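You operate a simulated robot arm through the tools that you are given. There is no shell and no other tool. Be economical: measure what you need, move in short steps, check, and stop when the job is done.

You run a simulated two-armed robot. Do the job below in one go: nothing can be reset, and whatever is moved stays where it is left.

Task
On the dining table top, fold the napkin in half.

It is judged by the outcome, as a careful person would: the job done as asked, and still so three seconds after it is handed in. It fails if anything else is knocked over, pushed out of place, dropped, spilled or broken. Flat cloth is picked up by pressing the open fingertips on it (5 to 10 N) and closing them slowly along it; thin cloth reads only 2 to 8 mm in the jaws.

Robot
Two 7-joint arms with two-finger parallel grippers on one trunk, on a base that drives. Base frame: it is fixed to the floor where the robot stands at the start and does not move with it; the origin is under the middle of the robot, x ahead of it, y to its left, z up. Units: m, rad, N and s.
The left shoulder is at the start at [0.07, 0.134, 1.201], the right one opposite. Places, roughly: dining table top [0.7, -0.6, 0.9]. Payload 1.57 kg a hand.
Tool frame (each hand has its own): the origin (TCP) lies between the finger pads and is the grasp point; the fingertips stand 0.03 m ahead of it; z points along the fingers, y is the line along which they close. Largest opening 0.08 m; finger width 0.017, thickness 0.012; the body of the gripper, 0.04 by 0.082 m, starts 0.08 m behind the TCP.
Orientation is told as [roll, pitch, yaw] about the base's x, y, z axes, in that order, counted from this pose: with the fingers straight down and closing along the base's y, the tool's x points along the base's -x, its y along +y and its z along -z.

Tools
- The arms move only by the tool nudge_tool. It takes "left_steps", "right_steps" or both (then of equal length, played together; a hand with none holds still); each is a list of rows, each a list of 6 numbers: the shift along the base's x, y, z in m, then the turn, a rotation vector about the base's x, y, z in rad. In form: [[x, y, z, ax, ay, az], ...]. A call has 1 to 20 rows; each row is the pose to reach, as a shift and turn from the pose commanded when the call began. "left_grip" and "right_grip" are, for a hand that has rows, the finger opening in m, from 0 to 0.08, set as the call begins (left out, the last holds). A row lasts 0.2 s, in which the tool goes at most 0.05 m and 0.15 rad; a call with a longer step from one row to the next is refused whole, and so is a gripper value outside its range. A pose out of reach is approached as far as the arm can. The call stops where the force on the tool passes 40 N (or 10 N more than at its start, if that is more) or the arm is blocked; 0.2 s more then pass. Each finger travels about 0.153 m/s and halts on what it meets, pressing with about 33 N; the grip force reading is that of the motor and also rises with nothing between the fingers. The clock runs only during rows and for 0.2 s after the last one: add rows that repeat a pose to give the fingers time. The reply holds the time, the measured pose of the TCP, the force on the tool along the base axes, the opening and the grip force, in the units named above and with some noise.
- Cameras (640 x 400 px; columns grow to the right, rows downward): "scene" is now at [0.1262, -0.0033, 1.4078]; the picture's right is [-0.03, -1.00, 0.00], its down [-0.76, 0.02, -0.65] and it looks along [0.65, -0.02, -0.76] (base axes); focal length 252 px, centre (320, 200). "left" rides on the left gripper at [-0.032, 0, -0.078] in its tool frame; the picture's right is [0.00, -1.00, 0.00], its down [0.97, 0.00, -0.24] and it looks along [0.24, 0.00, 0.97] (tool axes); focal length 218 px, centre (320, 200). "right" rides on the right gripper at [-0.032, 0, -0.078] in its tool frame; the picture's right is [0.00, -1.00, 0.00], its down [0.97, 0.00, -0.24] and it looks along [0.24, 0.00, 0.97] (tool axes); focal length 218 px, centre (320, 200). There is no depth. A picture from a camera that has moved, and an enlarged one, comes with that camera's place and axes in the base frame and with its lens.
- grab_frame(camera): a new picture of that camera. The clock stands still meanwhile.
- lift_body(by): slides the trunk up (or, below 0, down) by that many m; the arms and the scene camera ride with it, the base frame stays. It gives what a move gives, with no picture.
- drive_base(legs): drives the robot by 1 to 6 legs, each [ahead, left, turn to the left] in m, m and rad, along the robot's own axes; the way and the turn of a leg run together, so that a leg with both is an arc; at most 1.5 m and 3.142 rad a leg. The arms and the cameras ride along, it lands a little off, and it stops where it bumps. It gives what a move gives.
- head_to(pan, tilt): turns the head with the scene camera to pan (to the left, within 1.501 rad either way) and tilt (down, from -0.506 to 1.204), counted from straight ahead of the robot. It gives what a move gives.
- zoom(camera, box): a new picture of the part [left, top, right, bottom] of that camera's present view, enlarged. The clock stands still meanwhile.
- finish_job(): hands the job in; it is judged then, once.

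Go step by step. Nothing tells you exact positions but the pictures and the camera data: compare them with the known pose of the tool, close in by small moves and look again before you grip or let go. The budget is 120 turns and 108 pictures, counting those below and the enlarged ones. Unless the task says otherwise, let go and move clear before handing in, and close with one line.

The tools are called after ">>>" by a JSON object that holds its "method" and its "body". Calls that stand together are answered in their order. nudge_tool: Moves the arms, as the interface text tells. Its arguments: {"type":"object","properties":{"left_steps":{"type":"array"},"left_grip":{"type":"number"},"right_steps":{"type":"array"},"right_grip":{"type":"number"}},"required":[]} The other tools are called the same way: lift_body (by) slides the trunk up or down; drive_base (legs) drives the base; head_to (pan, tilt) turns the head that bears the scene camera; grab_frame (camera) takes a picture; zoom (camera, box) takes an enlarged picture of a part of a camera's view; finish_job () hands the job in.

At the start:

```text
clock: 0.0
left_ee_pos: [0.4786, 0.2606, 1.0527]
left_ee_rot: [0.0, 0.001, 0.0]
left_contact_force: [-0.1, -0.5, 0.2]
left_grip_width: 0.08
left_grip_force: 0.0
right_ee_pos: [0.4176, -0.1662, 1.144]
right_ee_rot: [0.0, 0.0, 0.0]
right_contact_force: [0.0, 0.3, 0.7]
right_grip_width: 0.0801
right_grip_force: 0.1
trunk travel left (down, up): [-0.775, 0.165]
robot x, y, heading: [0.0006, -0.0011, 0.0]
head pan, tilt: [-0.028, 0.864]
```

scene: 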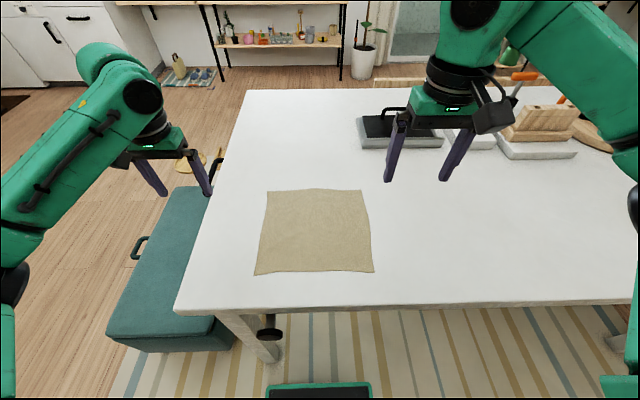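
right: 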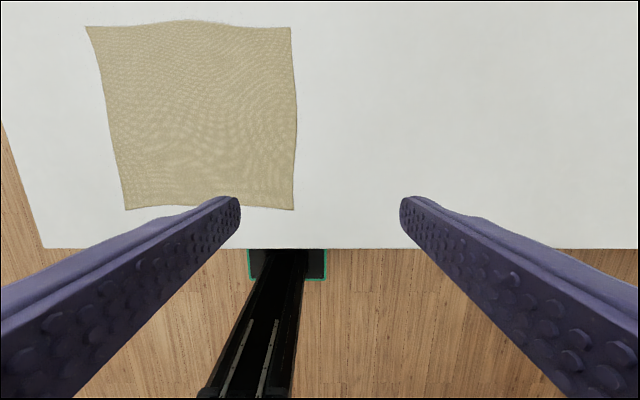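
left: 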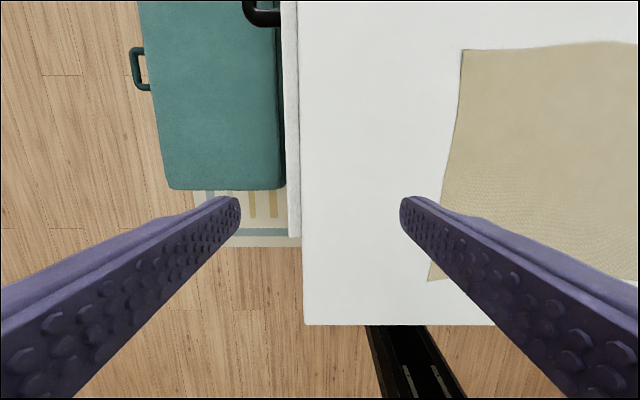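

The table top works out at z≈0.90 when I match both cameras. The napkin spans roughly x 0.356–0.595 and y ±0.13. I'll bring both hands above its two near corners, then fold the near edge onto the far edge.

>>> {"method": "nudge_tool", "body": {"left_steps": [[-0.02, -0.03, -0.01, 0, 0, 0], [-0.045, -0.06, -0.02, 0, 0, 0], [-0.07, -0.09, -0.03, 0, 0, 0], [-0.09, -0.12, -0.045, 0, 0, 0], [-0.1106, -0.1556, -0.0627, 0, 0, 0], [-0.1106, -0.1556, -0.0827, 0, 0, 0], [-0.1106, -0.1556, -0.0827, 0, 0, 0]], "right_steps": [[-0.01, 0.01, -0.03, 0, 0, 0], [-0.02, 0.02, -0.06, 0, 0, 0], [-0.03, 0.035, -0.09, 0, 0, 0], [-0.04, 0.05, -0.12, 0, 0, 0], [-0.0496, 0.0612, -0.15, 0, 0, 0], [-0.0496, 0.0612, -0.174, 0, 0, 0], [-0.0496, 0.0612, -0.174, 0, 0, 0]], "left_grip": 0.04, "right_grip": 0.04}}

>>> {"method": "grab_frame", "body": {"camera": "scene"}}

>>> {"method": "grab_frame", "body": {"camera": "right"}}

>>> {"method": "grab_frame", "body": {"camera": "left"}}

```text
clock: 1.6
left_ee_pos: [0.3679, 0.1054, 0.9692]
left_ee_rot: [0.002, -0.001, -0.002]
left_contact_force: [0.0, -0.8, -0.8]
left_grip_width: 0.04
left_grip_force: 0.1
right_ee_pos: [0.3679, -0.1044, 0.9692]
right_ee_rot: [0.0, 0.001, -0.001]
right_contact_force: [-0.3, 0.8, 0.4]
right_grip_width: 0.0398
right_grip_force: 0.1
trunk travel left (down, up): [-0.775, 0.165]
robot x, y, heading: [-0.0005, 0.0021, 0.001]
head pan, tilt: [-0.028, 0.864]
```

```text
104 pictures are left
camera scene: at [0.126, -0.0032, 1.4078], right [-0.03, -1.0, 0.0], down [-0.76, 0.02, -0.65], along [0.65, -0.02, -0.76], focal length 252 px, centre (320, 200)
```

scene: 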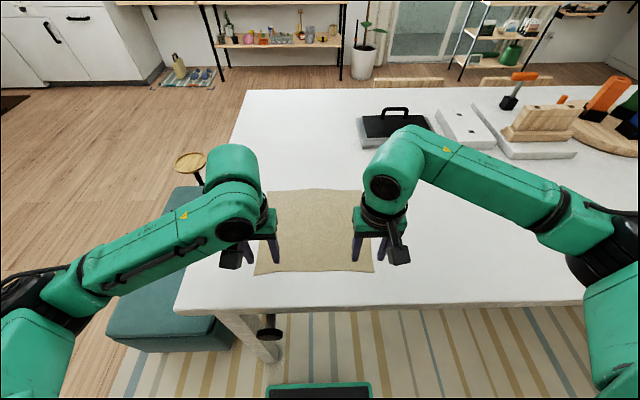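

```text
103 pictures are left
camera right: at [0.3996, -0.1059, 1.047], right [0.0, -1.0, 0.0], down [-0.97, 0.0, 0.24], along [-0.24, 0.0, -0.97], focal length 218 px, centre (320, 200)
```

right: 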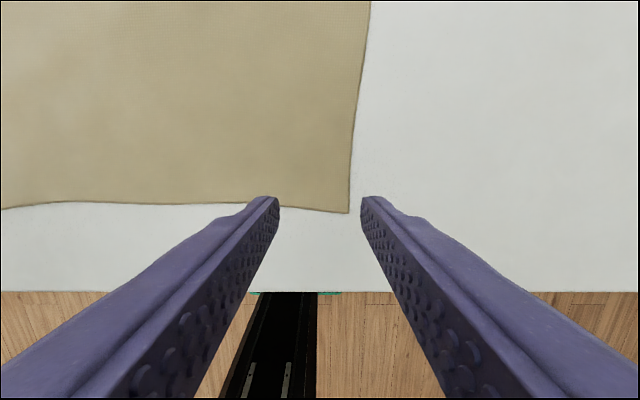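

```text
102 pictures are left
camera left: at [0.3995, 0.1045, 1.0468], right [0.0, -1.0, 0.0], down [-0.97, 0.0, 0.24], along [-0.24, 0.0, -0.97], focal length 218 px, centre (320, 200)
```

left: 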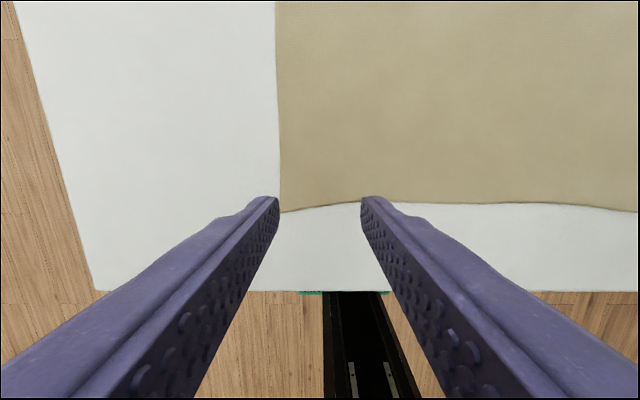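

The near corners are at about (0.354, 0.132) and (0.354, -0.126). I'll shift the hands so all four fingertips land on cloth, then lower them to just above it.

>>> {"method": "nudge_tool", "body": {"left_steps": [[0.0065, -0.003, 0, 0, 0, 0], [0.0065, -0.003, -0.015, 0, 0, 0], [0.0065, -0.003, -0.03, 0, 0, 0], [0.0065, -0.003, -0.034, 0, 0, 0], [0.0065, -0.003, -0.034, 0, 0, 0]], "right_steps": [[0.0065, 0.008, 0, 0, 0, 0], [0.0065, 0.008, -0.015, 0, 0, 0], [0.0065, 0.008, -0.03, 0, 0, 0], [0.0065, 0.008, -0.034, 0, 0, 0], [0.0065, 0.008, -0.034, 0, 0, 0]], "left_grip": 0.03, "right_grip": 0.03}}

>>> {"method": "grab_frame", "body": {"camera": "right"}}

>>> {"method": "grab_frame", "body": {"camera": "left"}}

```text
clock: 2.8
left_ee_pos: [0.3747, 0.1013, 0.935]
left_ee_rot: [0.001, -0.002, 0.0]
left_contact_force: [-0.4, 0.6, 0.8]
left_grip_width: 0.03
left_grip_force: 0.2
right_ee_pos: [0.3745, -0.097, 0.936]
right_ee_rot: [0.0, 0.001, -0.001]
right_contact_force: [-0.5, -0.4, -0.4]
right_grip_width: 0.0302
right_grip_force: 0.1
trunk travel left (down, up): [-0.775, 0.165]
robot x, y, heading: [0.001, -0.0021, 0.003]
head pan, tilt: [-0.028, 0.864]
```

```text
101 pictures are left
camera right: at [0.4063, -0.0979, 1.014], right [0.0, -1.0, 0.0], down [-0.97, 0.0, 0.24], along [-0.24, 0.0, -0.97], focal length 218 px, centre (320, 200)
```

right: 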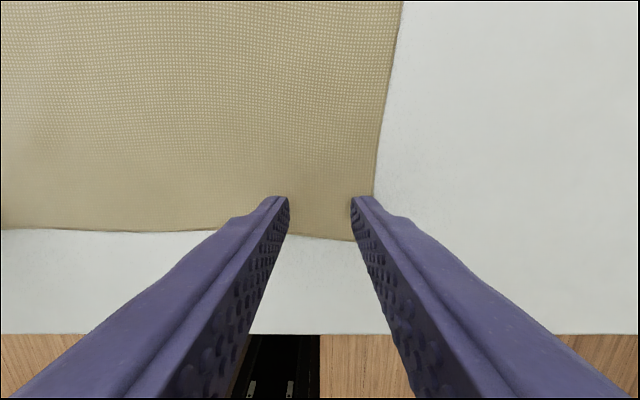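

```text
100 pictures are left
camera left: at [0.4064, 0.1024, 1.0123], right [0.0, -1.0, 0.0], down [-0.97, 0.0, 0.24], along [-0.24, 0.0, -0.97], focal length 218 px, centre (320, 200)
```

left: 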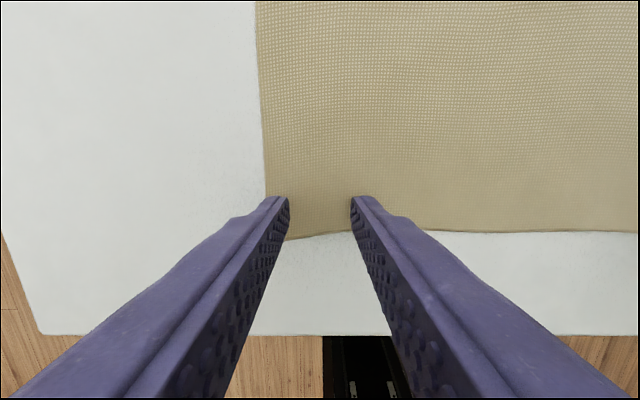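

The fingertips are over the cloth at both corners. Next I'll press down gently in small steps.

>>> {"method": "nudge_tool", "body": {"left_steps": [[-0.004, 0, -0.002, 0, 0, 0], [-0.004, 0, -0.004, 0, 0, 0], [-0.004, 0, -0.006, 0, 0, 0], [-0.004, 0, -0.006, 0, 0, 0]], "right_steps": [[-0.004, 0, -0.002, 0, 0, 0], [-0.004, 0, -0.004, 0, 0, 0], [-0.004, 0, -0.006, 0, 0, 0], [-0.004, 0, -0.006, 0, 0, 0]]}}

```text
clock: 3.8
left_ee_pos: [0.37, 0.1017, 0.9315]
left_ee_rot: [0.0, -0.007, 0.003]
left_contact_force: [3.1, 3.0, 23.5]
left_grip_width: 0.0301
left_grip_force: 0.1
right_ee_pos: [0.369, -0.0962, 0.9313]
right_ee_rot: [0.001, -0.004, -0.001]
right_contact_force: [0.9, -0.6, 4.3]
right_grip_width: 0.03
right_grip_force: 0.0
trunk travel left (down, up): [-0.775, 0.165]
robot x, y, heading: [0.0007, 0.0004, 0.003]
head pan, tilt: [-0.028, 0.864]
```

Contact is made: the left hand presses too hard at 23 N and the right is at 4 N. I'll trim both towards about 8 N.

>>> {"method": "nudge_tool", "body": {"left_steps": [[0, 0, 0.0015, 0, 0, 0], [0, 0, 0.0015, 0, 0, 0]], "right_steps": [[0, 0, -0.0003, 0, 0, 0], [0, 0, -0.0003, 0, 0, 0]]}}

```text
clock: 4.4
left_ee_pos: [0.3676, 0.1015, 0.9309]
left_ee_rot: [-0.001, 0.001, -0.001]
left_contact_force: [2.6, 0.0, 12.7]
left_grip_width: 0.0299
left_grip_force: 0.1
right_ee_pos: [0.3689, -0.0963, 0.9302]
right_ee_rot: [0.0, -0.003, -0.001]
right_contact_force: [1.2, 0.6, 16.2]
right_grip_width: 0.0298
right_grip_force: 0.1
trunk travel left (down, up): [-0.775, 0.165]
robot x, y, heading: [0.0003, 0.0014, 0.0]
head pan, tilt: [-0.028, 0.864]
```

>>> {"method": "nudge_tool", "body": {"left_steps": [[0.001, 0, 0.0004, 0, 0, 0], [0.001, 0, 0.0004, 0, 0, 0]], "right_steps": [[0, 0, 0.0006, 0, 0, 0], [0, 0, 0.0006, 0, 0, 0]]}}

```text
clock: 5.0
left_ee_pos: [0.3689, 0.1021, 0.9322]
left_ee_rot: [0.001, -0.002, 0.0]
left_contact_force: [-0.8, -1.0, 7.4]
left_grip_width: 0.0302
left_grip_force: 0.1
right_ee_pos: [0.3696, -0.097, 0.9302]
right_ee_rot: [-0.001, -0.003, -0.001]
right_contact_force: [3.3, 0.1, 14.9]
right_grip_width: 0.0301
right_grip_force: 0.0
trunk travel left (down, up): [-0.775, 0.165]
robot x, y, heading: [-0.0006, 0.0011, 0.002]
head pan, tilt: [-0.028, 0.864]
```

The left hand is at 7.4 N and the right at about 15 N, so I'll ease the right a touch and start closing slowly.

>>> {"method": "nudge_tool", "body": {"left_steps": [[0, 0, 0, 0, 0, 0], [0, 0, 0, 0, 0, 0]], "right_steps": [[0, 0, 0.0007, 0, 0, 0], [0, 0, 0.0007, 0, 0, 0]], "left_grip": 0.027, "right_grip": 0.029}}

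>>> {"method": "nudge_tool", "body": {"left_steps": [[0, 0, 0, 0, 0, 0]], "right_steps": [[0, 0, 0, 0, 0, 0]], "left_grip": 0.023, "right_grip": 0.024}}

>>> {"method": "grab_frame", "body": {"camera": "right"}}

>>> {"method": "grab_frame", "body": {"camera": "left"}}

```text
clock: 5.6
left_ee_pos: [0.3701, 0.1016, 0.9318]
left_ee_rot: [0.0, 0.0, -0.002]
left_contact_force: [-0.5, -0.6, 4.1]
left_grip_width: 0.0265
left_grip_force: 0.2
right_ee_pos: [0.3686, -0.0958, 0.9307]
right_ee_rot: [-0.001, 0.0, -0.001]
right_contact_force: [-1.0, -0.3, 9.3]
right_grip_width: 0.0268
right_grip_force: 0.0
trunk travel left (down, up): [-0.775, 0.165]
robot x, y, heading: [0.0004, 0.0031, -0.001]
head pan, tilt: [-0.028, 0.864]
```

```text
clock: 6.0
left_ee_pos: [0.3696, 0.1019, 0.9305]
left_ee_rot: [-0.001, -0.001, 0.001]
left_contact_force: [-0.6, -1.0, 2.8]
left_grip_width: 0.0214
left_grip_force: 0.1
right_ee_pos: [0.3683, -0.0973, 0.9311]
right_ee_rot: [0.0, -0.002, 0.0]
right_contact_force: [-0.3, 0.0, 8.8]
right_grip_width: 0.0224
right_grip_force: 0.1
trunk travel left (down, up): [-0.775, 0.165]
robot x, y, heading: [0.0008, -0.0016, -0.003]
head pan, tilt: [-0.028, 0.864]
```

```text
99 pictures are left
camera right: at [0.4009, -0.0975, 1.0092], right [0.0, -1.0, 0.0], down [-0.97, 0.0, 0.24], along [-0.24, 0.0, -0.97], focal length 218 px, centre (320, 200)
```

right: 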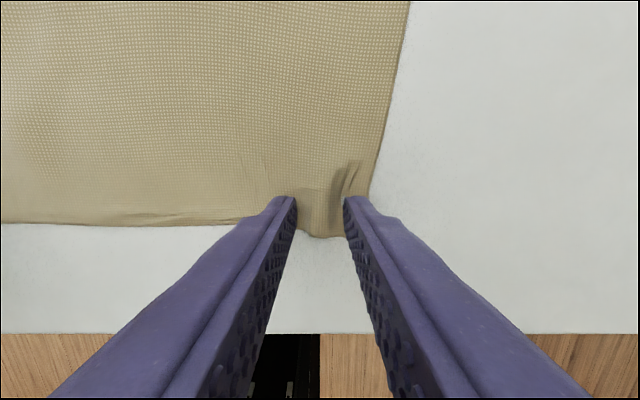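

```text
98 pictures are left
camera left: at [0.4018, 0.1023, 1.0089], right [0.0, -1.0, 0.0], down [-0.97, 0.0, 0.24], along [-0.24, 0.0, -0.97], focal length 218 px, centre (320, 200)
```

left: 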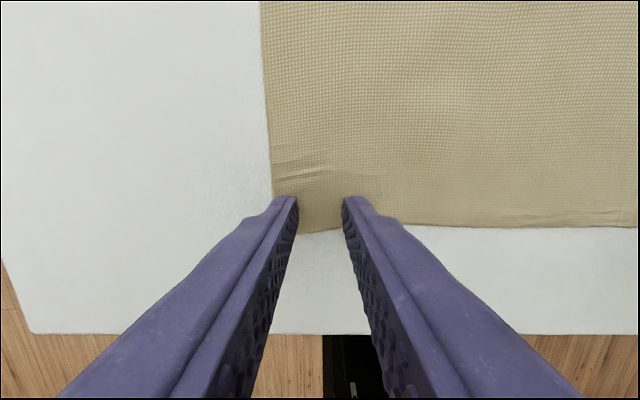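

The right corner is bunching well. The left is slipping a bit at 2.8 N, so I'll press it slightly more and keep closing.

>>> {"method": "nudge_tool", "body": {"left_steps": [[0, 0, -0.0006, 0, 0, 0], [0, 0, -0.0006, 0, 0, 0]], "right_steps": [[0, 0, 0, 0, 0, 0], [0, 0, 0, 0, 0, 0]], "left_grip": 0.021, "right_grip": 0.018}}

>>> {"method": "nudge_tool", "body": {"left_steps": [[0, 0, 0, 0, 0, 0]], "right_steps": [[0, 0, 0, 0, 0, 0]], "left_grip": 0.016, "right_grip": 0.013}}

>>> {"method": "grab_frame", "body": {"camera": "left"}}

>>> {"method": "grab_frame", "body": {"camera": "right"}}

```text
clock: 6.6
left_ee_pos: [0.3705, 0.1027, 0.932]
left_ee_rot: [0.0, -0.001, 0.002]
left_contact_force: [-3.1, 0.6, 9.3]
left_grip_width: 0.0209
left_grip_force: 0.0
right_ee_pos: [0.3687, -0.097, 0.9305]
right_ee_rot: [0.001, -0.003, -0.002]
right_contact_force: [1.3, 0.0, 3.7]
right_grip_width: 0.0173
right_grip_force: 0.1
trunk travel left (down, up): [-0.775, 0.165]
robot x, y, heading: [-0.0007, -0.0001, -0.002]
head pan, tilt: [-0.028, 0.864]
```

```text
clock: 7.0
left_ee_pos: [0.3702, 0.102, 0.9303]
left_ee_rot: [0.001, -0.001, 0.0]
left_contact_force: [0.0, -0.1, 10.4]
left_grip_width: 0.0147
left_grip_force: 0.1
right_ee_pos: [0.3696, -0.098, 0.9301]
right_ee_rot: [0.001, -0.002, -0.001]
right_contact_force: [0.0, 0.6, 2.9]
right_grip_width: 0.0125
right_grip_force: 0.1
trunk travel left (down, up): [-0.775, 0.165]
robot x, y, heading: [0.0002, -0.0034, -0.0]
head pan, tilt: [-0.028, 0.864]
```

```text
97 pictures are left
camera left: at [0.4023, 0.1018, 1.0088], right [0.0, -1.0, 0.0], down [-0.97, 0.0, 0.24], along [-0.24, 0.0, -0.97], focal length 218 px, centre (320, 200)
```

left: 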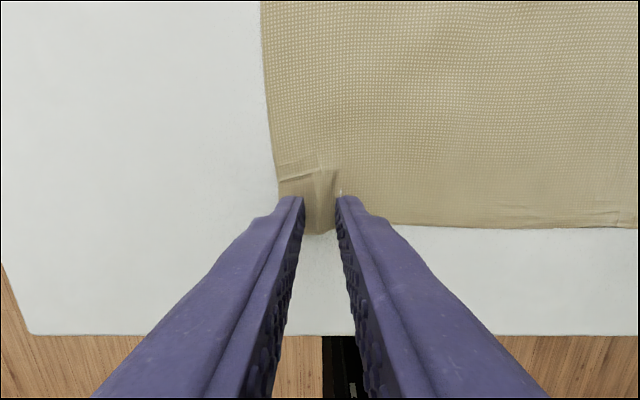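

```text
96 pictures are left
camera right: at [0.401, -0.0979, 1.0093], right [0.0, -1.0, 0.0], down [-0.97, 0.0, 0.24], along [-0.24, 0.0, -0.97], focal length 218 px, centre (320, 200)
```

right: 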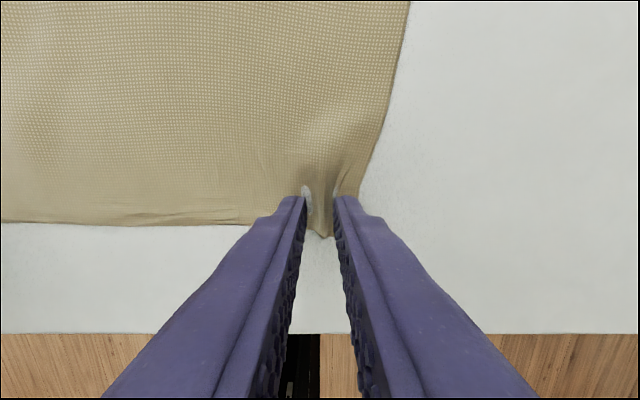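

Ridges are forming at both corners, so I'll close the fingers the rest of the way.

>>> {"method": "nudge_tool", "body": {"left_steps": [[0, 0, 0, 0, 0, 0]], "right_steps": [[0, 0, -0.0003, 0, 0, 0]], "left_grip": 0.01, "right_grip": 0.008}}

>>> {"method": "nudge_tool", "body": {"left_steps": [[0, 0, 0, 0, 0, 0], [0, 0, 0, 0, 0, 0]], "right_steps": [[0, 0, 0, 0, 0, 0], [0, 0, 0, 0, 0, 0]], "left_grip": 0.005, "right_grip": 0.004}}

>>> {"method": "nudge_tool", "body": {"left_steps": [[0, 0, 0, 0, 0, 0], [0, 0, 0, 0, 0, 0]], "right_steps": [[0, 0, 0, 0, 0, 0], [0, 0, 0, 0, 0, 0]], "left_grip": 0.0, "right_grip": 0.0}}

>>> {"method": "grab_frame", "body": {"camera": "left"}}

>>> {"method": "grab_frame", "body": {"camera": "right"}}

```text
clock: 7.4
left_ee_pos: [0.3702, 0.1015, 0.9311]
left_ee_rot: [0.0, -0.001, 0.0]
left_contact_force: [1.4, -1.0, 10.8]
left_grip_width: 0.0082
left_grip_force: 0.1
right_ee_pos: [0.3682, -0.0971, 0.9315]
right_ee_rot: [0.002, -0.002, 0.0]
right_contact_force: [-0.3, -0.3, 3.6]
right_grip_width: 0.0075
right_grip_force: 0.1
trunk travel left (down, up): [-0.775, 0.165]
robot x, y, heading: [-0.0024, -0.0019, 0.001]
head pan, tilt: [-0.028, 0.864]
```

```text
clock: 8.0
left_ee_pos: [0.3708, 0.1009, 0.9312]
left_ee_rot: [0.001, -0.002, 0.0]
left_contact_force: [0.0, -3.3, 12.2]
left_grip_width: 0.0056
left_grip_force: 0.8
right_ee_pos: [0.3688, -0.096, 0.9313]
right_ee_rot: [0.002, -0.002, 0.001]
right_contact_force: [0.1, 2.2, 3.8]
right_grip_width: 0.0049
right_grip_force: 0.7
trunk travel left (down, up): [-0.775, 0.165]
robot x, y, heading: [0.0024, 0.0034, -0.002]
head pan, tilt: [-0.028, 0.864]
```

```text
clock: 8.6
left_ee_pos: [0.3702, 0.1017, 0.931]
left_ee_rot: [-0.003, -0.002, -0.001]
left_contact_force: [0.4, -6.9, 14.0]
left_grip_width: 0.0021
left_grip_force: 23.7
right_ee_pos: [0.3688, -0.0974, 0.9315]
right_ee_rot: [0.003, -0.002, 0.0]
right_contact_force: [0.1, 6.2, 2.9]
right_grip_width: 0.0017
right_grip_force: 23.6
trunk travel left (down, up): [-0.775, 0.165]
robot x, y, heading: [-0.0031, 0.0001, 0.003]
head pan, tilt: [-0.028, 0.864]
```

```text
95 pictures are left
camera left: at [0.402, 0.1015, 1.0088], right [0.0, -1.0, 0.0], down [-0.97, 0.0, 0.24], along [-0.24, 0.0, -0.97], focal length 218 px, centre (320, 200)
```

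left: 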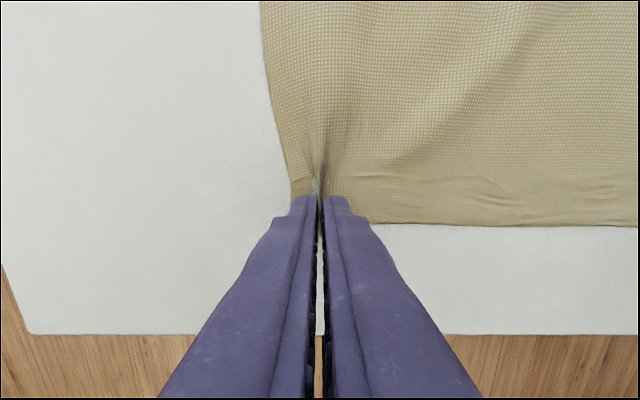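

```text
94 pictures are left
camera right: at [0.4008, -0.0977, 1.0093], right [0.0, -1.0, 0.0], down [-0.97, 0.0, 0.24], along [-0.24, 0.0, -0.97], focal length 218 px, centre (320, 200)
```

right: 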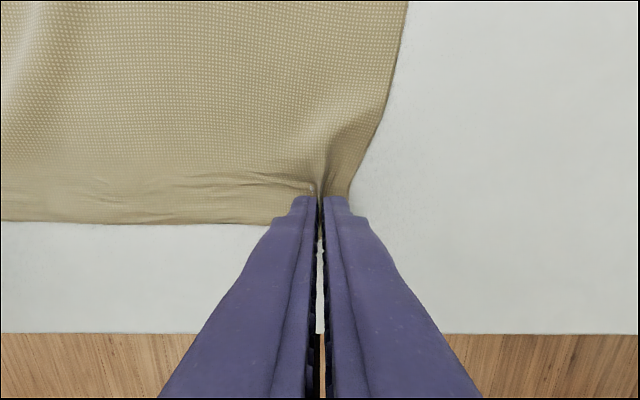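

Both jaws seem to be holding cloth. I'll lift both hands a little to check.

>>> {"method": "nudge_tool", "body": {"left_steps": [[0.002, 0, 0.01, 0, 0, 0], [0.005, 0, 0.02, 0, 0, 0], [0.01, 0, 0.035, 0, 0, 0], [0.015, 0, 0.05, 0, 0, 0], [0.015, 0, 0.05, 0, 0, 0]], "right_steps": [[0.002, 0, 0.01, 0, 0, 0], [0.005, 0, 0.02, 0, 0, 0], [0.01, 0, 0.035, 0, 0, 0], [0.015, 0, 0.05, 0, 0, 0], [0.015, 0, 0.05, 0, 0, 0]]}}

>>> {"method": "grab_frame", "body": {"camera": "scene"}}

>>> {"method": "grab_frame", "body": {"camera": "right"}}

>>> {"method": "grab_frame", "body": {"camera": "left"}}

```text
clock: 9.8
left_ee_pos: [0.3861, 0.1018, 0.9813]
left_ee_rot: [0.001, 0.002, 0.001]
left_contact_force: [0.0, -6.8, -0.3]
left_grip_width: 0.0017
left_grip_force: 23.9
right_ee_pos: [0.3864, -0.0972, 0.9798]
right_ee_rot: [-0.001, -0.001, -0.001]
right_contact_force: [-0.3, 7.2, -0.4]
right_grip_width: 0.0018
right_grip_force: 23.7
trunk travel left (down, up): [-0.775, 0.165]
robot x, y, heading: [-0.0003, -0.0017, 0.003]
head pan, tilt: [-0.028, 0.864]
```

```text
93 pictures are left
camera scene: at [0.1259, -0.0035, 1.4078], right [-0.03, -1.0, 0.0], down [-0.76, 0.02, -0.65], along [0.65, -0.02, -0.76], focal length 252 px, centre (320, 200)
```

scene: 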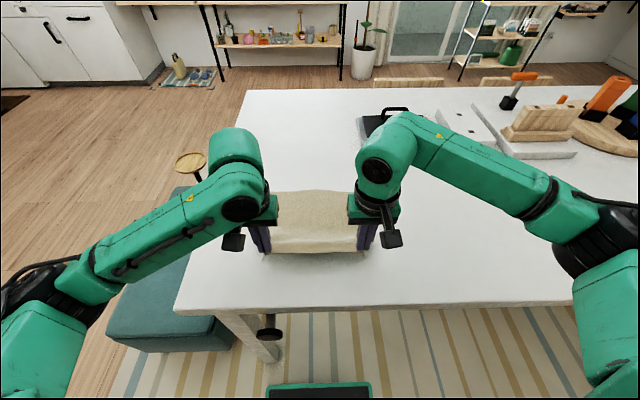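

```text
92 pictures are left
camera right: at [0.4177, -0.0974, 1.0585], right [0.0, -1.0, 0.0], down [-0.97, 0.0, 0.24], along [-0.24, 0.0, -0.97], focal length 218 px, centre (320, 200)
```

right: 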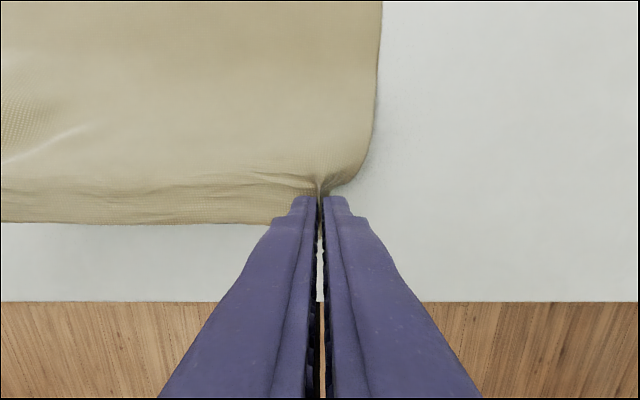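

```text
91 pictures are left
camera left: at [0.4183, 0.102, 1.0584], right [0.0, -1.0, 0.0], down [-0.97, 0.0, 0.24], along [-0.24, 0.0, -0.97], focal length 218 px, centre (320, 200)
```

left: 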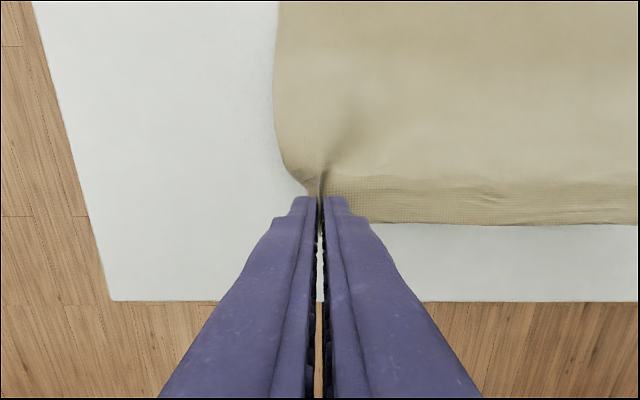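

Both corners lift cleanly. Next I'll carry the edge over in a slow arc towards the far edge, stopping just above the table.

>>> {"method": "nudge_tool", "body": {"left_steps": [[0.011, 0, 0.016, 0, 0, 0], [0.022, 0, 0.031, 0, 0, 0], [0.038, 0, 0.041, 0, 0, 0], [0.054, 0, 0.048, 0, 0, 0], [0.072, 0, 0.052, 0, 0, 0], [0.09, 0, 0.053, 0, 0, 0], [0.109, 0, 0.051, 0, 0, 0], [0.127, 0, 0.046, 0, 0, 0], [0.144, 0, 0.037, 0, 0, 0], [0.159, 0, 0.026, 0, 0, 0], [0.172, 0, 0.013, 0, 0, 0], [0.183, 0, 0.0, 0, 0, 0], [0.19, 0, -0.012, 0, 0, 0], [0.19, 0, -0.012, 0, 0, 0]], "right_steps": [[0.011, 0, 0.016, 0, 0, 0], [0.022, 0, 0.031, 0, 0, 0], [0.038, 0, 0.041, 0, 0, 0], [0.054, 0, 0.048, 0, 0, 0], [0.072, 0, 0.052, 0, 0, 0], [0.09, 0, 0.053, 0, 0, 0], [0.109, 0, 0.051, 0, 0, 0], [0.127, 0, 0.046, 0, 0, 0], [0.144, 0, 0.037, 0, 0, 0], [0.159, 0, 0.026, 0, 0, 0], [0.172, 0, 0.013, 0, 0, 0], [0.183, 0, 0.0, 0, 0, 0], [0.19, 0, -0.012, 0, 0, 0], [0.19, 0, -0.012, 0, 0, 0]]}}

>>> {"method": "grab_frame", "body": {"camera": "scene"}}

>>> {"method": "grab_frame", "body": {"camera": "right"}}

>>> {"method": "grab_frame", "body": {"camera": "left"}}

```text
clock: 12.8
left_ee_pos: [0.5771, 0.1027, 0.9674]
left_ee_rot: [0.0, 0.0, 0.0]
left_contact_force: [0.2, -8.3, 0.6]
left_grip_width: 0.0018
left_grip_force: 23.5
right_ee_pos: [0.5749, -0.0957, 0.9687]
right_ee_rot: [0.002, 0.0, 0.0]
right_contact_force: [-0.2, 8.3, -1.4]
right_grip_width: 0.0017
right_grip_force: 23.9
trunk travel left (down, up): [-0.775, 0.165]
robot x, y, heading: [0.0033, 0.0004, 0.002]
head pan, tilt: [-0.028, 0.864]
```

```text
90 pictures are left
camera scene: at [0.1258, -0.0033, 1.4078], right [-0.03, -1.0, 0.0], down [-0.76, 0.02, -0.65], along [0.65, -0.02, -0.76], focal length 252 px, centre (320, 200)
```

scene: 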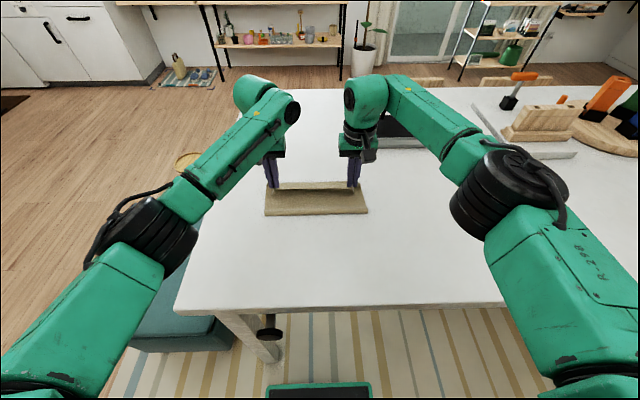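

```text
89 pictures are left
camera right: at [0.6071, -0.0972, 1.0462], right [0.0, -1.0, 0.0], down [-0.97, 0.0, 0.24], along [-0.24, 0.0, -0.97], focal length 218 px, centre (320, 200)
```

right: 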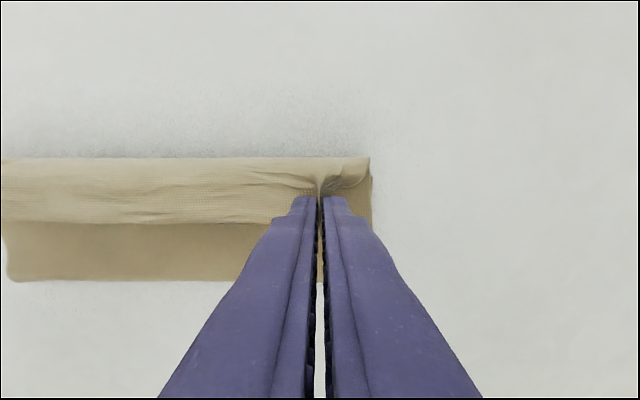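

```text
88 pictures are left
camera left: at [0.6082, 0.1027, 1.0457], right [0.0, -1.0, 0.0], down [-0.97, 0.0, 0.24], along [-0.24, 0.0, -0.97], focal length 218 px, centre (320, 200)
```

left: 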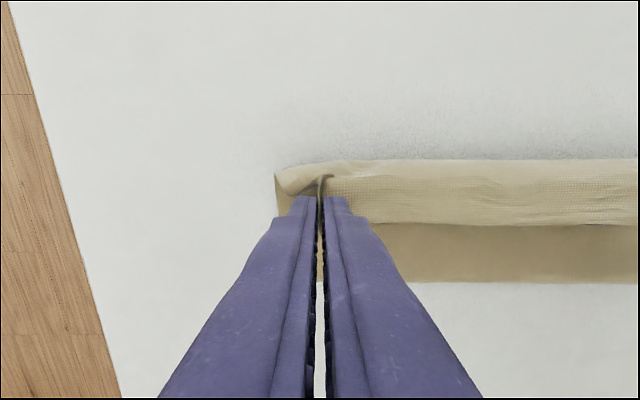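

The edge is over the far side, but the hem strip beyond the pinch curls back towards me. I'll lower the hands so the slack goes back into the crease, then look before releasing.

>>> {"method": "nudge_tool", "body": {"left_steps": [[0.002, 0, -0.008, 0, 0, 0], [0.003, 0, -0.016, 0, 0, 0], [0.003, 0, -0.022, 0, 0, 0], [0.003, 0, -0.022, 0, 0, 0]], "right_steps": [[0.002, 0, -0.008, 0, 0, 0], [0.003, 0, -0.016, 0, 0, 0], [0.003, 0, -0.022, 0, 0, 0], [0.003, 0, -0.022, 0, 0, 0]]}}

>>> {"method": "zoom", "body": {"camera": "scene", "box": [220, 140, 420, 265]}}

>>> {"method": "grab_frame", "body": {"camera": "right"}}

```text
clock: 13.8
left_ee_pos: [0.5786, 0.1013, 0.9454]
left_ee_rot: [-0.001, 0.0, 0.0]
left_contact_force: [-1.2, -7.9, 0.7]
left_grip_width: 0.0017
left_grip_force: 23.3
right_ee_pos: [0.5799, -0.097, 0.9456]
right_ee_rot: [0.002, 0.001, 0.0]
right_contact_force: [-0.6, 7.8, 0.2]
right_grip_width: 0.0016
right_grip_force: 23.3
trunk travel left (down, up): [-0.775, 0.165]
robot x, y, heading: [-0.0024, 0.0033, -0.002]
head pan, tilt: [-0.028, 0.864]
```

```text
3.20 times, centred on (320, 202) of scene
camera zoom: at [0.1263, -0.0033, 1.4078], right [-0.03, -1.0, 0.0], down [-0.76, 0.02, -0.65], along [0.65, -0.02, -0.76], focal length 805 px, centre (320, 192)
```

zoom: 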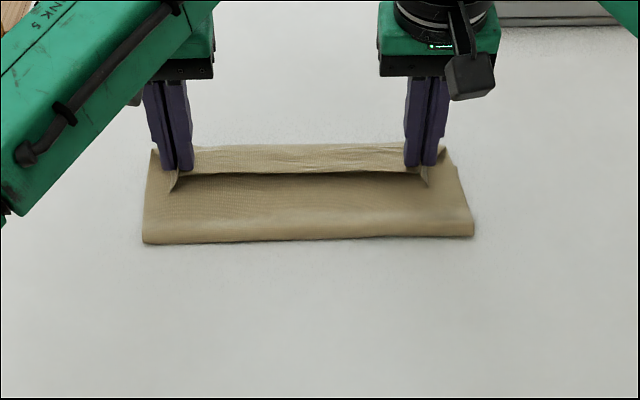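

```text
86 pictures are left
camera right: at [0.6102, -0.0977, 1.024], right [0.0, -1.0, 0.0], down [-0.97, 0.0, 0.24], along [-0.24, 0.0, -0.97], focal length 218 px, centre (320, 200)
```

right: 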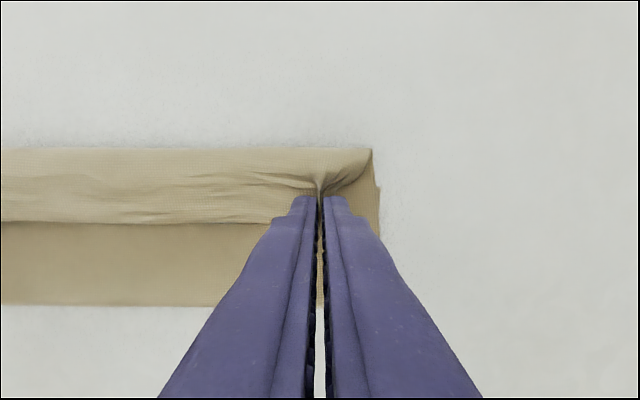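

The crease is at about x=0.507, and it should be near 0.476. I'll shift the pinch back about 3 cm so the crease rolls nearer and the unrolled hem lands on the far edge.

>>> {"method": "nudge_tool", "body": {"left_steps": [[-0.008, 0, 0, 0, 0, 0], [-0.016, 0, 0, 0, 0, 0], [-0.024, 0, 0, 0, 0, 0], [-0.03, 0, 0, 0, 0, 0], [-0.03, 0, 0, 0, 0, 0]], "right_steps": [[-0.008, 0, 0, 0, 0, 0], [-0.016, 0, 0, 0, 0, 0], [-0.024, 0, 0, 0, 0, 0], [-0.03, 0, 0, 0, 0, 0], [-0.03, 0, 0, 0, 0, 0]]}}

>>> {"method": "zoom", "body": {"camera": "scene", "box": [220, 140, 420, 265]}}

>>> {"method": "grab_frame", "body": {"camera": "right"}}

```text
clock: 15.0
left_ee_pos: [0.5493, 0.1021, 0.9456]
left_ee_rot: [-0.001, 0.0, 0.001]
left_contact_force: [0.7, -8.0, 0.2]
left_grip_width: 0.002
left_grip_force: 23.6
right_ee_pos: [0.5491, -0.0969, 0.9465]
right_ee_rot: [0.0, 0.0, 0.0]
right_contact_force: [-0.1, 7.4, 1.2]
right_grip_width: 0.0017
right_grip_force: 23.2
trunk travel left (down, up): [-0.775, 0.165]
robot x, y, heading: [0.0015, -0.0033, 0.001]
head pan, tilt: [-0.028, 0.864]
```

```text
3.20 times, centred on (320, 202) of scene
camera zoom: at [0.1265, -0.0032, 1.4078], right [-0.03, -1.0, 0.0], down [-0.76, 0.02, -0.65], along [0.65, -0.02, -0.76], focal length 805 px, centre (320, 192)
```

zoom: 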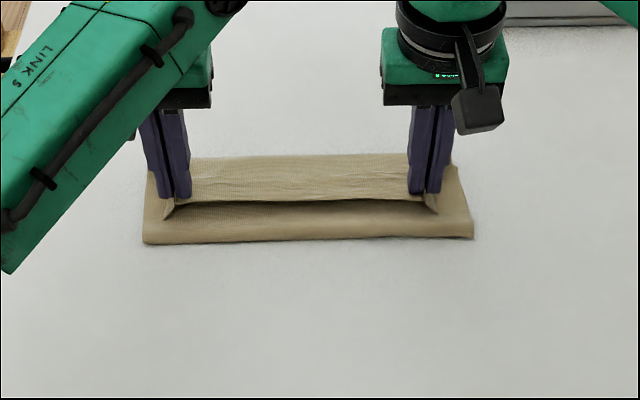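

```text
84 pictures are left
camera right: at [0.5804, -0.0978, 1.0241], right [0.0, -1.0, 0.0], down [-0.97, 0.0, 0.24], along [-0.24, 0.0, -0.97], focal length 218 px, centre (320, 200)
```

right: 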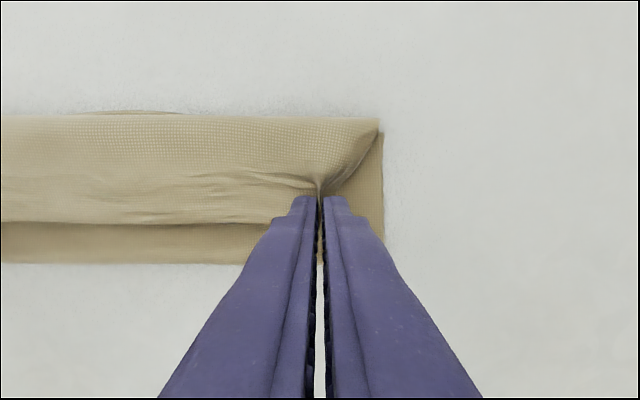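

The crease stayed put and the hem strip beyond the pinch just lies reversed. The better grip is right on the hem with the fingers closing along x, so I'll lay the cloth back flat and regrasp that way.

>>> {"method": "nudge_tool", "body": {"left_steps": [[0.004, 0, 0.025, 0, 0, 0], [0.0, 0, 0.05, 0, 0, 0], [-0.015, 0, 0.068, 0, 0, 0], [-0.03, 0, 0.078, 0, 0, 0], [-0.05, 0, 0.084, 0, 0, 0], [-0.07, 0, 0.086, 0, 0, 0], [-0.09, 0, 0.085, 0, 0, 0], [-0.11, 0, 0.08, 0, 0, 0], [-0.13, 0, 0.07, 0, 0, 0], [-0.147, 0, 0.058, 0, 0, 0], [-0.162, 0, 0.04, 0, 0, 0], [-0.172, 0, 0.022, 0, 0, 0], [-0.178, 0, 0.005, 0, 0, 0], [-0.181, 0, -0.008, 0, 0, 0], [-0.182, 0, -0.012, 0, 0, 0], [-0.182, 0, -0.012, 0, 0, 0]], "right_steps": [[0.004, 0, 0.025, 0, 0, 0], [0.0, 0, 0.05, 0, 0, 0], [-0.015, 0, 0.068, 0, 0, 0], [-0.03, 0, 0.078, 0, 0, 0], [-0.05, 0, 0.084, 0, 0, 0], [-0.07, 0, 0.086, 0, 0, 0], [-0.09, 0, 0.085, 0, 0, 0], [-0.11, 0, 0.08, 0, 0, 0], [-0.13, 0, 0.07, 0, 0, 0], [-0.147, 0, 0.058, 0, 0, 0], [-0.162, 0, 0.04, 0, 0, 0], [-0.172, 0, 0.022, 0, 0, 0], [-0.178, 0, 0.005, 0, 0, 0], [-0.181, 0, -0.008, 0, 0, 0], [-0.182, 0, -0.012, 0, 0, 0], [-0.182, 0, -0.012, 0, 0, 0]]}}

>>> {"method": "grab_frame", "body": {"camera": "scene"}}

>>> {"method": "grab_frame", "body": {"camera": "right"}}

```text
clock: 18.4
left_ee_pos: [0.3677, 0.1031, 0.9342]
left_ee_rot: [0.0, 0.002, 0.002]
left_contact_force: [1.5, -7.5, 0.0]
left_grip_width: 0.0014
left_grip_force: 23.1
right_ee_pos: [0.3662, -0.0957, 0.9341]
right_ee_rot: [0.002, 0.0, -0.002]
right_contact_force: [-0.4, 7.2, -0.2]
right_grip_width: 0.0013
right_grip_force: 23.5
trunk travel left (down, up): [-0.775, 0.165]
robot x, y, heading: [-0.0004, 0.0014, -0.005]
head pan, tilt: [-0.028, 0.864]
```

```text
83 pictures are left
camera scene: at [0.1262, -0.0033, 1.4078], right [-0.03, -1.0, 0.0], down [-0.76, 0.02, -0.65], along [0.65, -0.02, -0.76], focal length 252 px, centre (320, 200)
```

scene: 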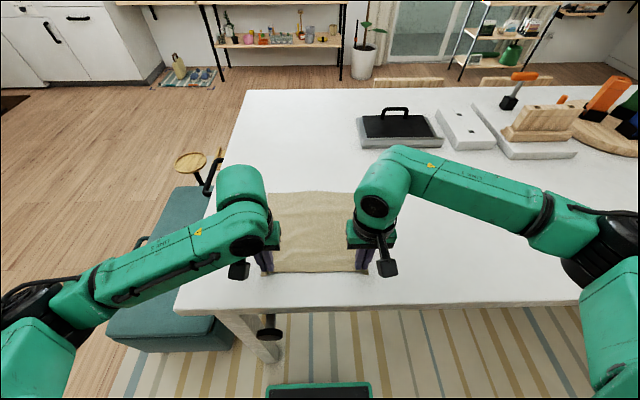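

```text
82 pictures are left
camera right: at [0.3981, -0.0974, 1.0122], right [0.0, -1.0, 0.0], down [-0.97, 0.0, 0.24], along [-0.24, 0.0, -0.97], focal length 218 px, centre (320, 200)
```

right: 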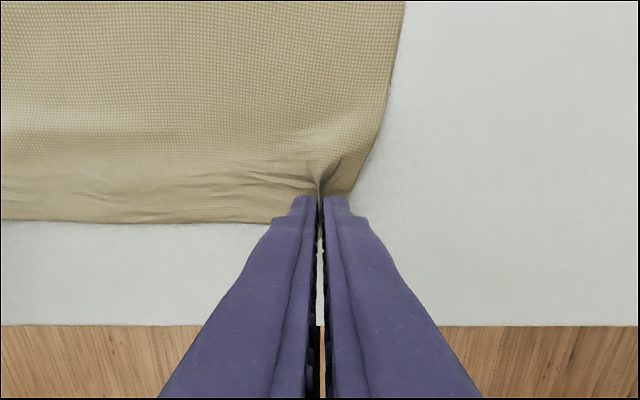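

The cloth is flat again. I'll release, lift, and yaw both hands 90° outwards so the fingers close along x.

>>> {"method": "nudge_tool", "body": {"left_steps": [[0, 0, 0, 0, 0, 0], [0, 0, 0, 0, 0, 0], [0, 0, 0.02, 0, 0, 0], [0, 0, 0.05, 0, 0, 0], [0, 0, 0.05, 0, 0, 0.14], [0, 0, 0.05, 0, 0, 0.28], [0, 0, 0.05, 0, 0, 0.42], [0, 0, 0.05, 0, 0, 0.56], [0, 0, 0.05, 0, 0, 0.7], [0, 0, 0.05, 0, 0, 0.84], [0, 0, 0.05, 0, 0, 0.98], [0, 0, 0.05, 0, 0, 1.12], [0, 0, 0.05, 0, 0, 1.26], [0, 0, 0.05, 0, 0, 1.4], [0, 0, 0.05, 0, 0, 1.5], [0, 0, 0.05, 0, 0, 1.5708], [0, 0, 0.05, 0, 0, 1.5708]], "right_steps": [[0, 0, 0, 0, 0, 0], [0, 0, 0, 0, 0, 0], [0, 0, 0.02, 0, 0, 0], [0, 0, 0.05, 0, 0, 0], [0, 0, 0.05, 0, 0, -0.14], [0, 0, 0.05, 0, 0, -0.28], [0, 0, 0.05, 0, 0, -0.42], [0, 0, 0.05, 0, 0, -0.56], [0, 0, 0.05, 0, 0, -0.7], [0, 0, 0.05, 0, 0, -0.84], [0, 0, 0.05, 0, 0, -0.98], [0, 0, 0.05, 0, 0, -1.12], [0, 0, 0.05, 0, 0, -1.26], [0, 0, 0.05, 0, 0, -1.4], [0, 0, 0.05, 0, 0, -1.5], [0, 0, 0.05, 0, 0, -1.5708], [0, 0, 0.05, 0, 0, -1.5708]], "left_grip": 0.03, "right_grip": 0.03}}

>>> {"method": "grab_frame", "body": {"camera": "scene"}}

>>> {"method": "grab_frame", "body": {"camera": "right"}}

>>> {"method": "grab_frame", "body": {"camera": "left"}}

```text
clock: 22.0
left_ee_pos: [0.3681, 0.1018, 0.9842]
left_ee_rot: [-0.001, -0.001, 1.573]
left_contact_force: [0.5, -0.6, -0.6]
left_grip_width: 0.03
left_grip_force: 0.1
right_ee_pos: [0.3676, -0.0965, 0.9848]
right_ee_rot: [0.0, 0.001, -1.573]
right_contact_force: [0.6, 0.1, -0.6]
right_grip_width: 0.0302
right_grip_force: 0.1
trunk travel left (down, up): [-0.775, 0.165]
robot x, y, heading: [0.0023, 0.0026, -0.004]
head pan, tilt: [-0.028, 0.864]
```

```text
81 pictures are left
camera scene: at [0.1261, -0.0033, 1.4078], right [-0.03, -1.0, 0.0], down [-0.76, 0.02, -0.65], along [0.65, -0.02, -0.76], focal length 252 px, centre (320, 200)
```

scene: 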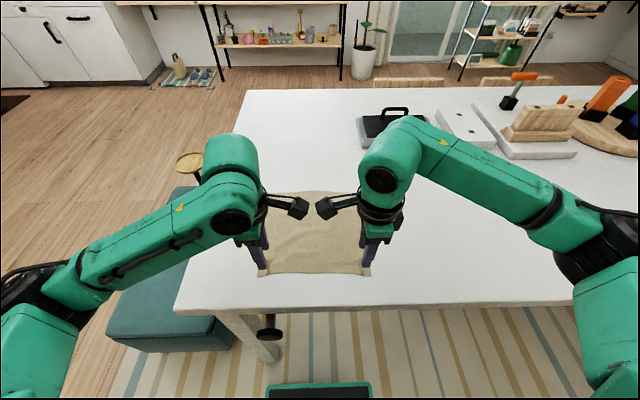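

```text
80 pictures are left
camera right: at [0.3662, -0.1295, 1.0624], right [-1.0, 0.0, 0.0], down [0.0, 0.97, 0.24], along [0.0, 0.24, -0.97], focal length 218 px, centre (320, 200)
```

right: 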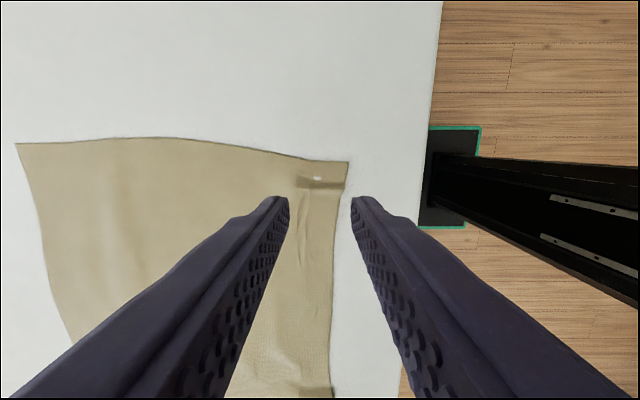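

```text
79 pictures are left
camera left: at [0.3672, 0.1342, 1.0624], right [1.0, 0.0, 0.0], down [0.0, -0.97, 0.24], along [0.0, -0.24, -0.97], focal length 218 px, centre (320, 200)
```

left: 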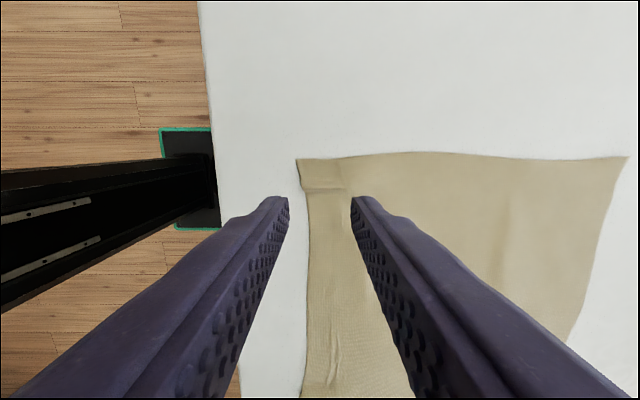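

I have a clear view of the hem in both hand cameras, at about x=0.352 on the right and 0.357 on the left. I'll place the outer fingers just overlapping the hem, with a narrower opening, and go down close.

>>> {"method": "nudge_tool", "body": {"left_steps": [[0.003, 0.005, -0.015, 0, 0, 0], [0.005, 0.005, -0.03, 0, 0, 0], [0.005, 0.005, -0.045, 0, 0, 0], [0.005, 0.005, -0.048, 0, 0, 0], [0.005, 0.005, -0.048, 0, 0, 0]], "right_steps": [[0.001, -0.003, -0.015, 0, 0, 0], [0.002, -0.003, -0.03, 0, 0, 0], [0.002, -0.003, -0.045, 0, 0, 0], [0.002, -0.003, -0.048, 0, 0, 0], [0.002, -0.003, -0.048, 0, 0, 0]], "left_grip": 0.026, "right_grip": 0.026}}

>>> {"method": "grab_frame", "body": {"camera": "right"}}

>>> {"method": "grab_frame", "body": {"camera": "left"}}

```text
clock: 23.2
left_ee_pos: [0.3729, 0.1077, 0.9371]
left_ee_rot: [0.001, -0.001, 1.571]
left_contact_force: [1.1, 0.1, -0.8]
left_grip_width: 0.0258
left_grip_force: 0.1
right_ee_pos: [0.3679, -0.1006, 0.9368]
right_ee_rot: [0.001, 0.001, -1.568]
right_contact_force: [-0.2, 0.6, 0.7]
right_grip_width: 0.0257
right_grip_force: 0.0
trunk travel left (down, up): [-0.775, 0.165]
robot x, y, heading: [0.0003, 0.0013, 0.003]
head pan, tilt: [-0.028, 0.864]
```

```text
78 pictures are left
camera right: at [0.3682, -0.1329, 1.0144], right [-1.0, 0.0, 0.0], down [0.0, 0.97, 0.24], along [0.0, 0.24, -0.97], focal length 218 px, centre (320, 200)
```

right: 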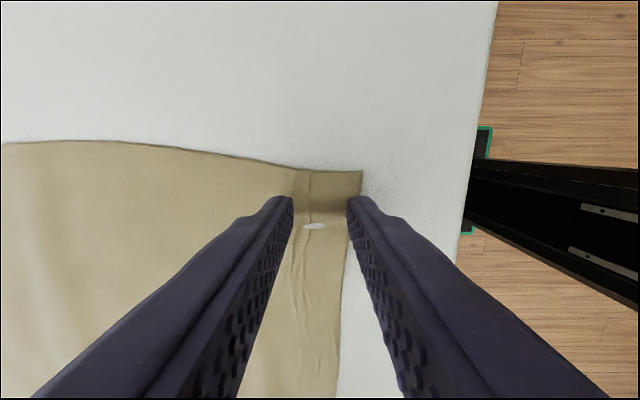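

```text
77 pictures are left
camera left: at [0.3722, 0.1393, 1.0146], right [1.0, 0.0, 0.0], down [0.0, -0.97, 0.24], along [0.0, -0.24, -0.97], focal length 218 px, centre (320, 200)
```

left: 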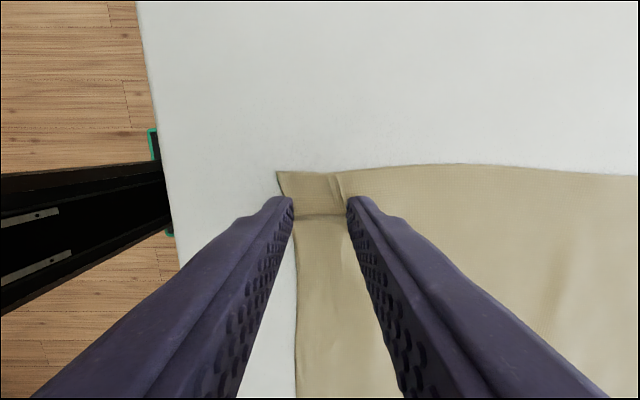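

The outer fingers sit almost exactly at the hem. I'll move 3 mm inward and press down.

>>> {"method": "nudge_tool", "body": {"left_steps": [[0.003, 0, 0, 0, 0, 0], [0.003, 0, -0.003, 0, 0, 0], [0.003, 0, -0.0055, 0, 0, 0], [0.003, 0, -0.0055, 0, 0, 0]], "right_steps": [[0.003, 0, 0, 0, 0, 0], [0.003, 0, -0.003, 0, 0, 0], [0.003, 0, -0.0055, 0, 0, 0], [0.003, 0, -0.0055, 0, 0, 0]]}}

```text
clock: 24.2
left_ee_pos: [0.3748, 0.1064, 0.9326]
left_ee_rot: [0.0, 0.0, 1.572]
left_contact_force: [0.7, -0.6, 0.8]
left_grip_width: 0.026
left_grip_force: 0.1
right_ee_pos: [0.3701, -0.0996, 0.9318]
right_ee_rot: [0.001, -0.001, -1.571]
right_contact_force: [0.8, -0.4, 1.3]
right_grip_width: 0.0259
right_grip_force: 0.1
trunk travel left (down, up): [-0.775, 0.165]
robot x, y, heading: [-0.002, 0.0004, 0.001]
head pan, tilt: [-0.028, 0.864]
```

>>> {"method": "nudge_tool", "body": {"left_steps": [[0, 0, -0.001, 0, 0, 0], [0, 0, -0.001, 0, 0, 0]], "right_steps": [[0, 0, -0.001, 0, 0, 0], [0, 0, -0.001, 0, 0, 0]]}}

```text
clock: 24.8
left_ee_pos: [0.3747, 0.1068, 0.932]
left_ee_rot: [-0.001, -0.002, 1.571]
left_contact_force: [1.4, -0.1, 5.0]
left_grip_width: 0.0254
left_grip_force: 0.1
right_ee_pos: [0.3702, -0.0992, 0.9307]
right_ee_rot: [0.001, -0.002, -1.573]
right_contact_force: [1.9, 0.5, 10.0]
right_grip_width: 0.0255
right_grip_force: 0.0
trunk travel left (down, up): [-0.775, 0.165]
robot x, y, heading: [-0.0006, 0.0006, -0.0]
head pan, tilt: [-0.028, 0.864]
```

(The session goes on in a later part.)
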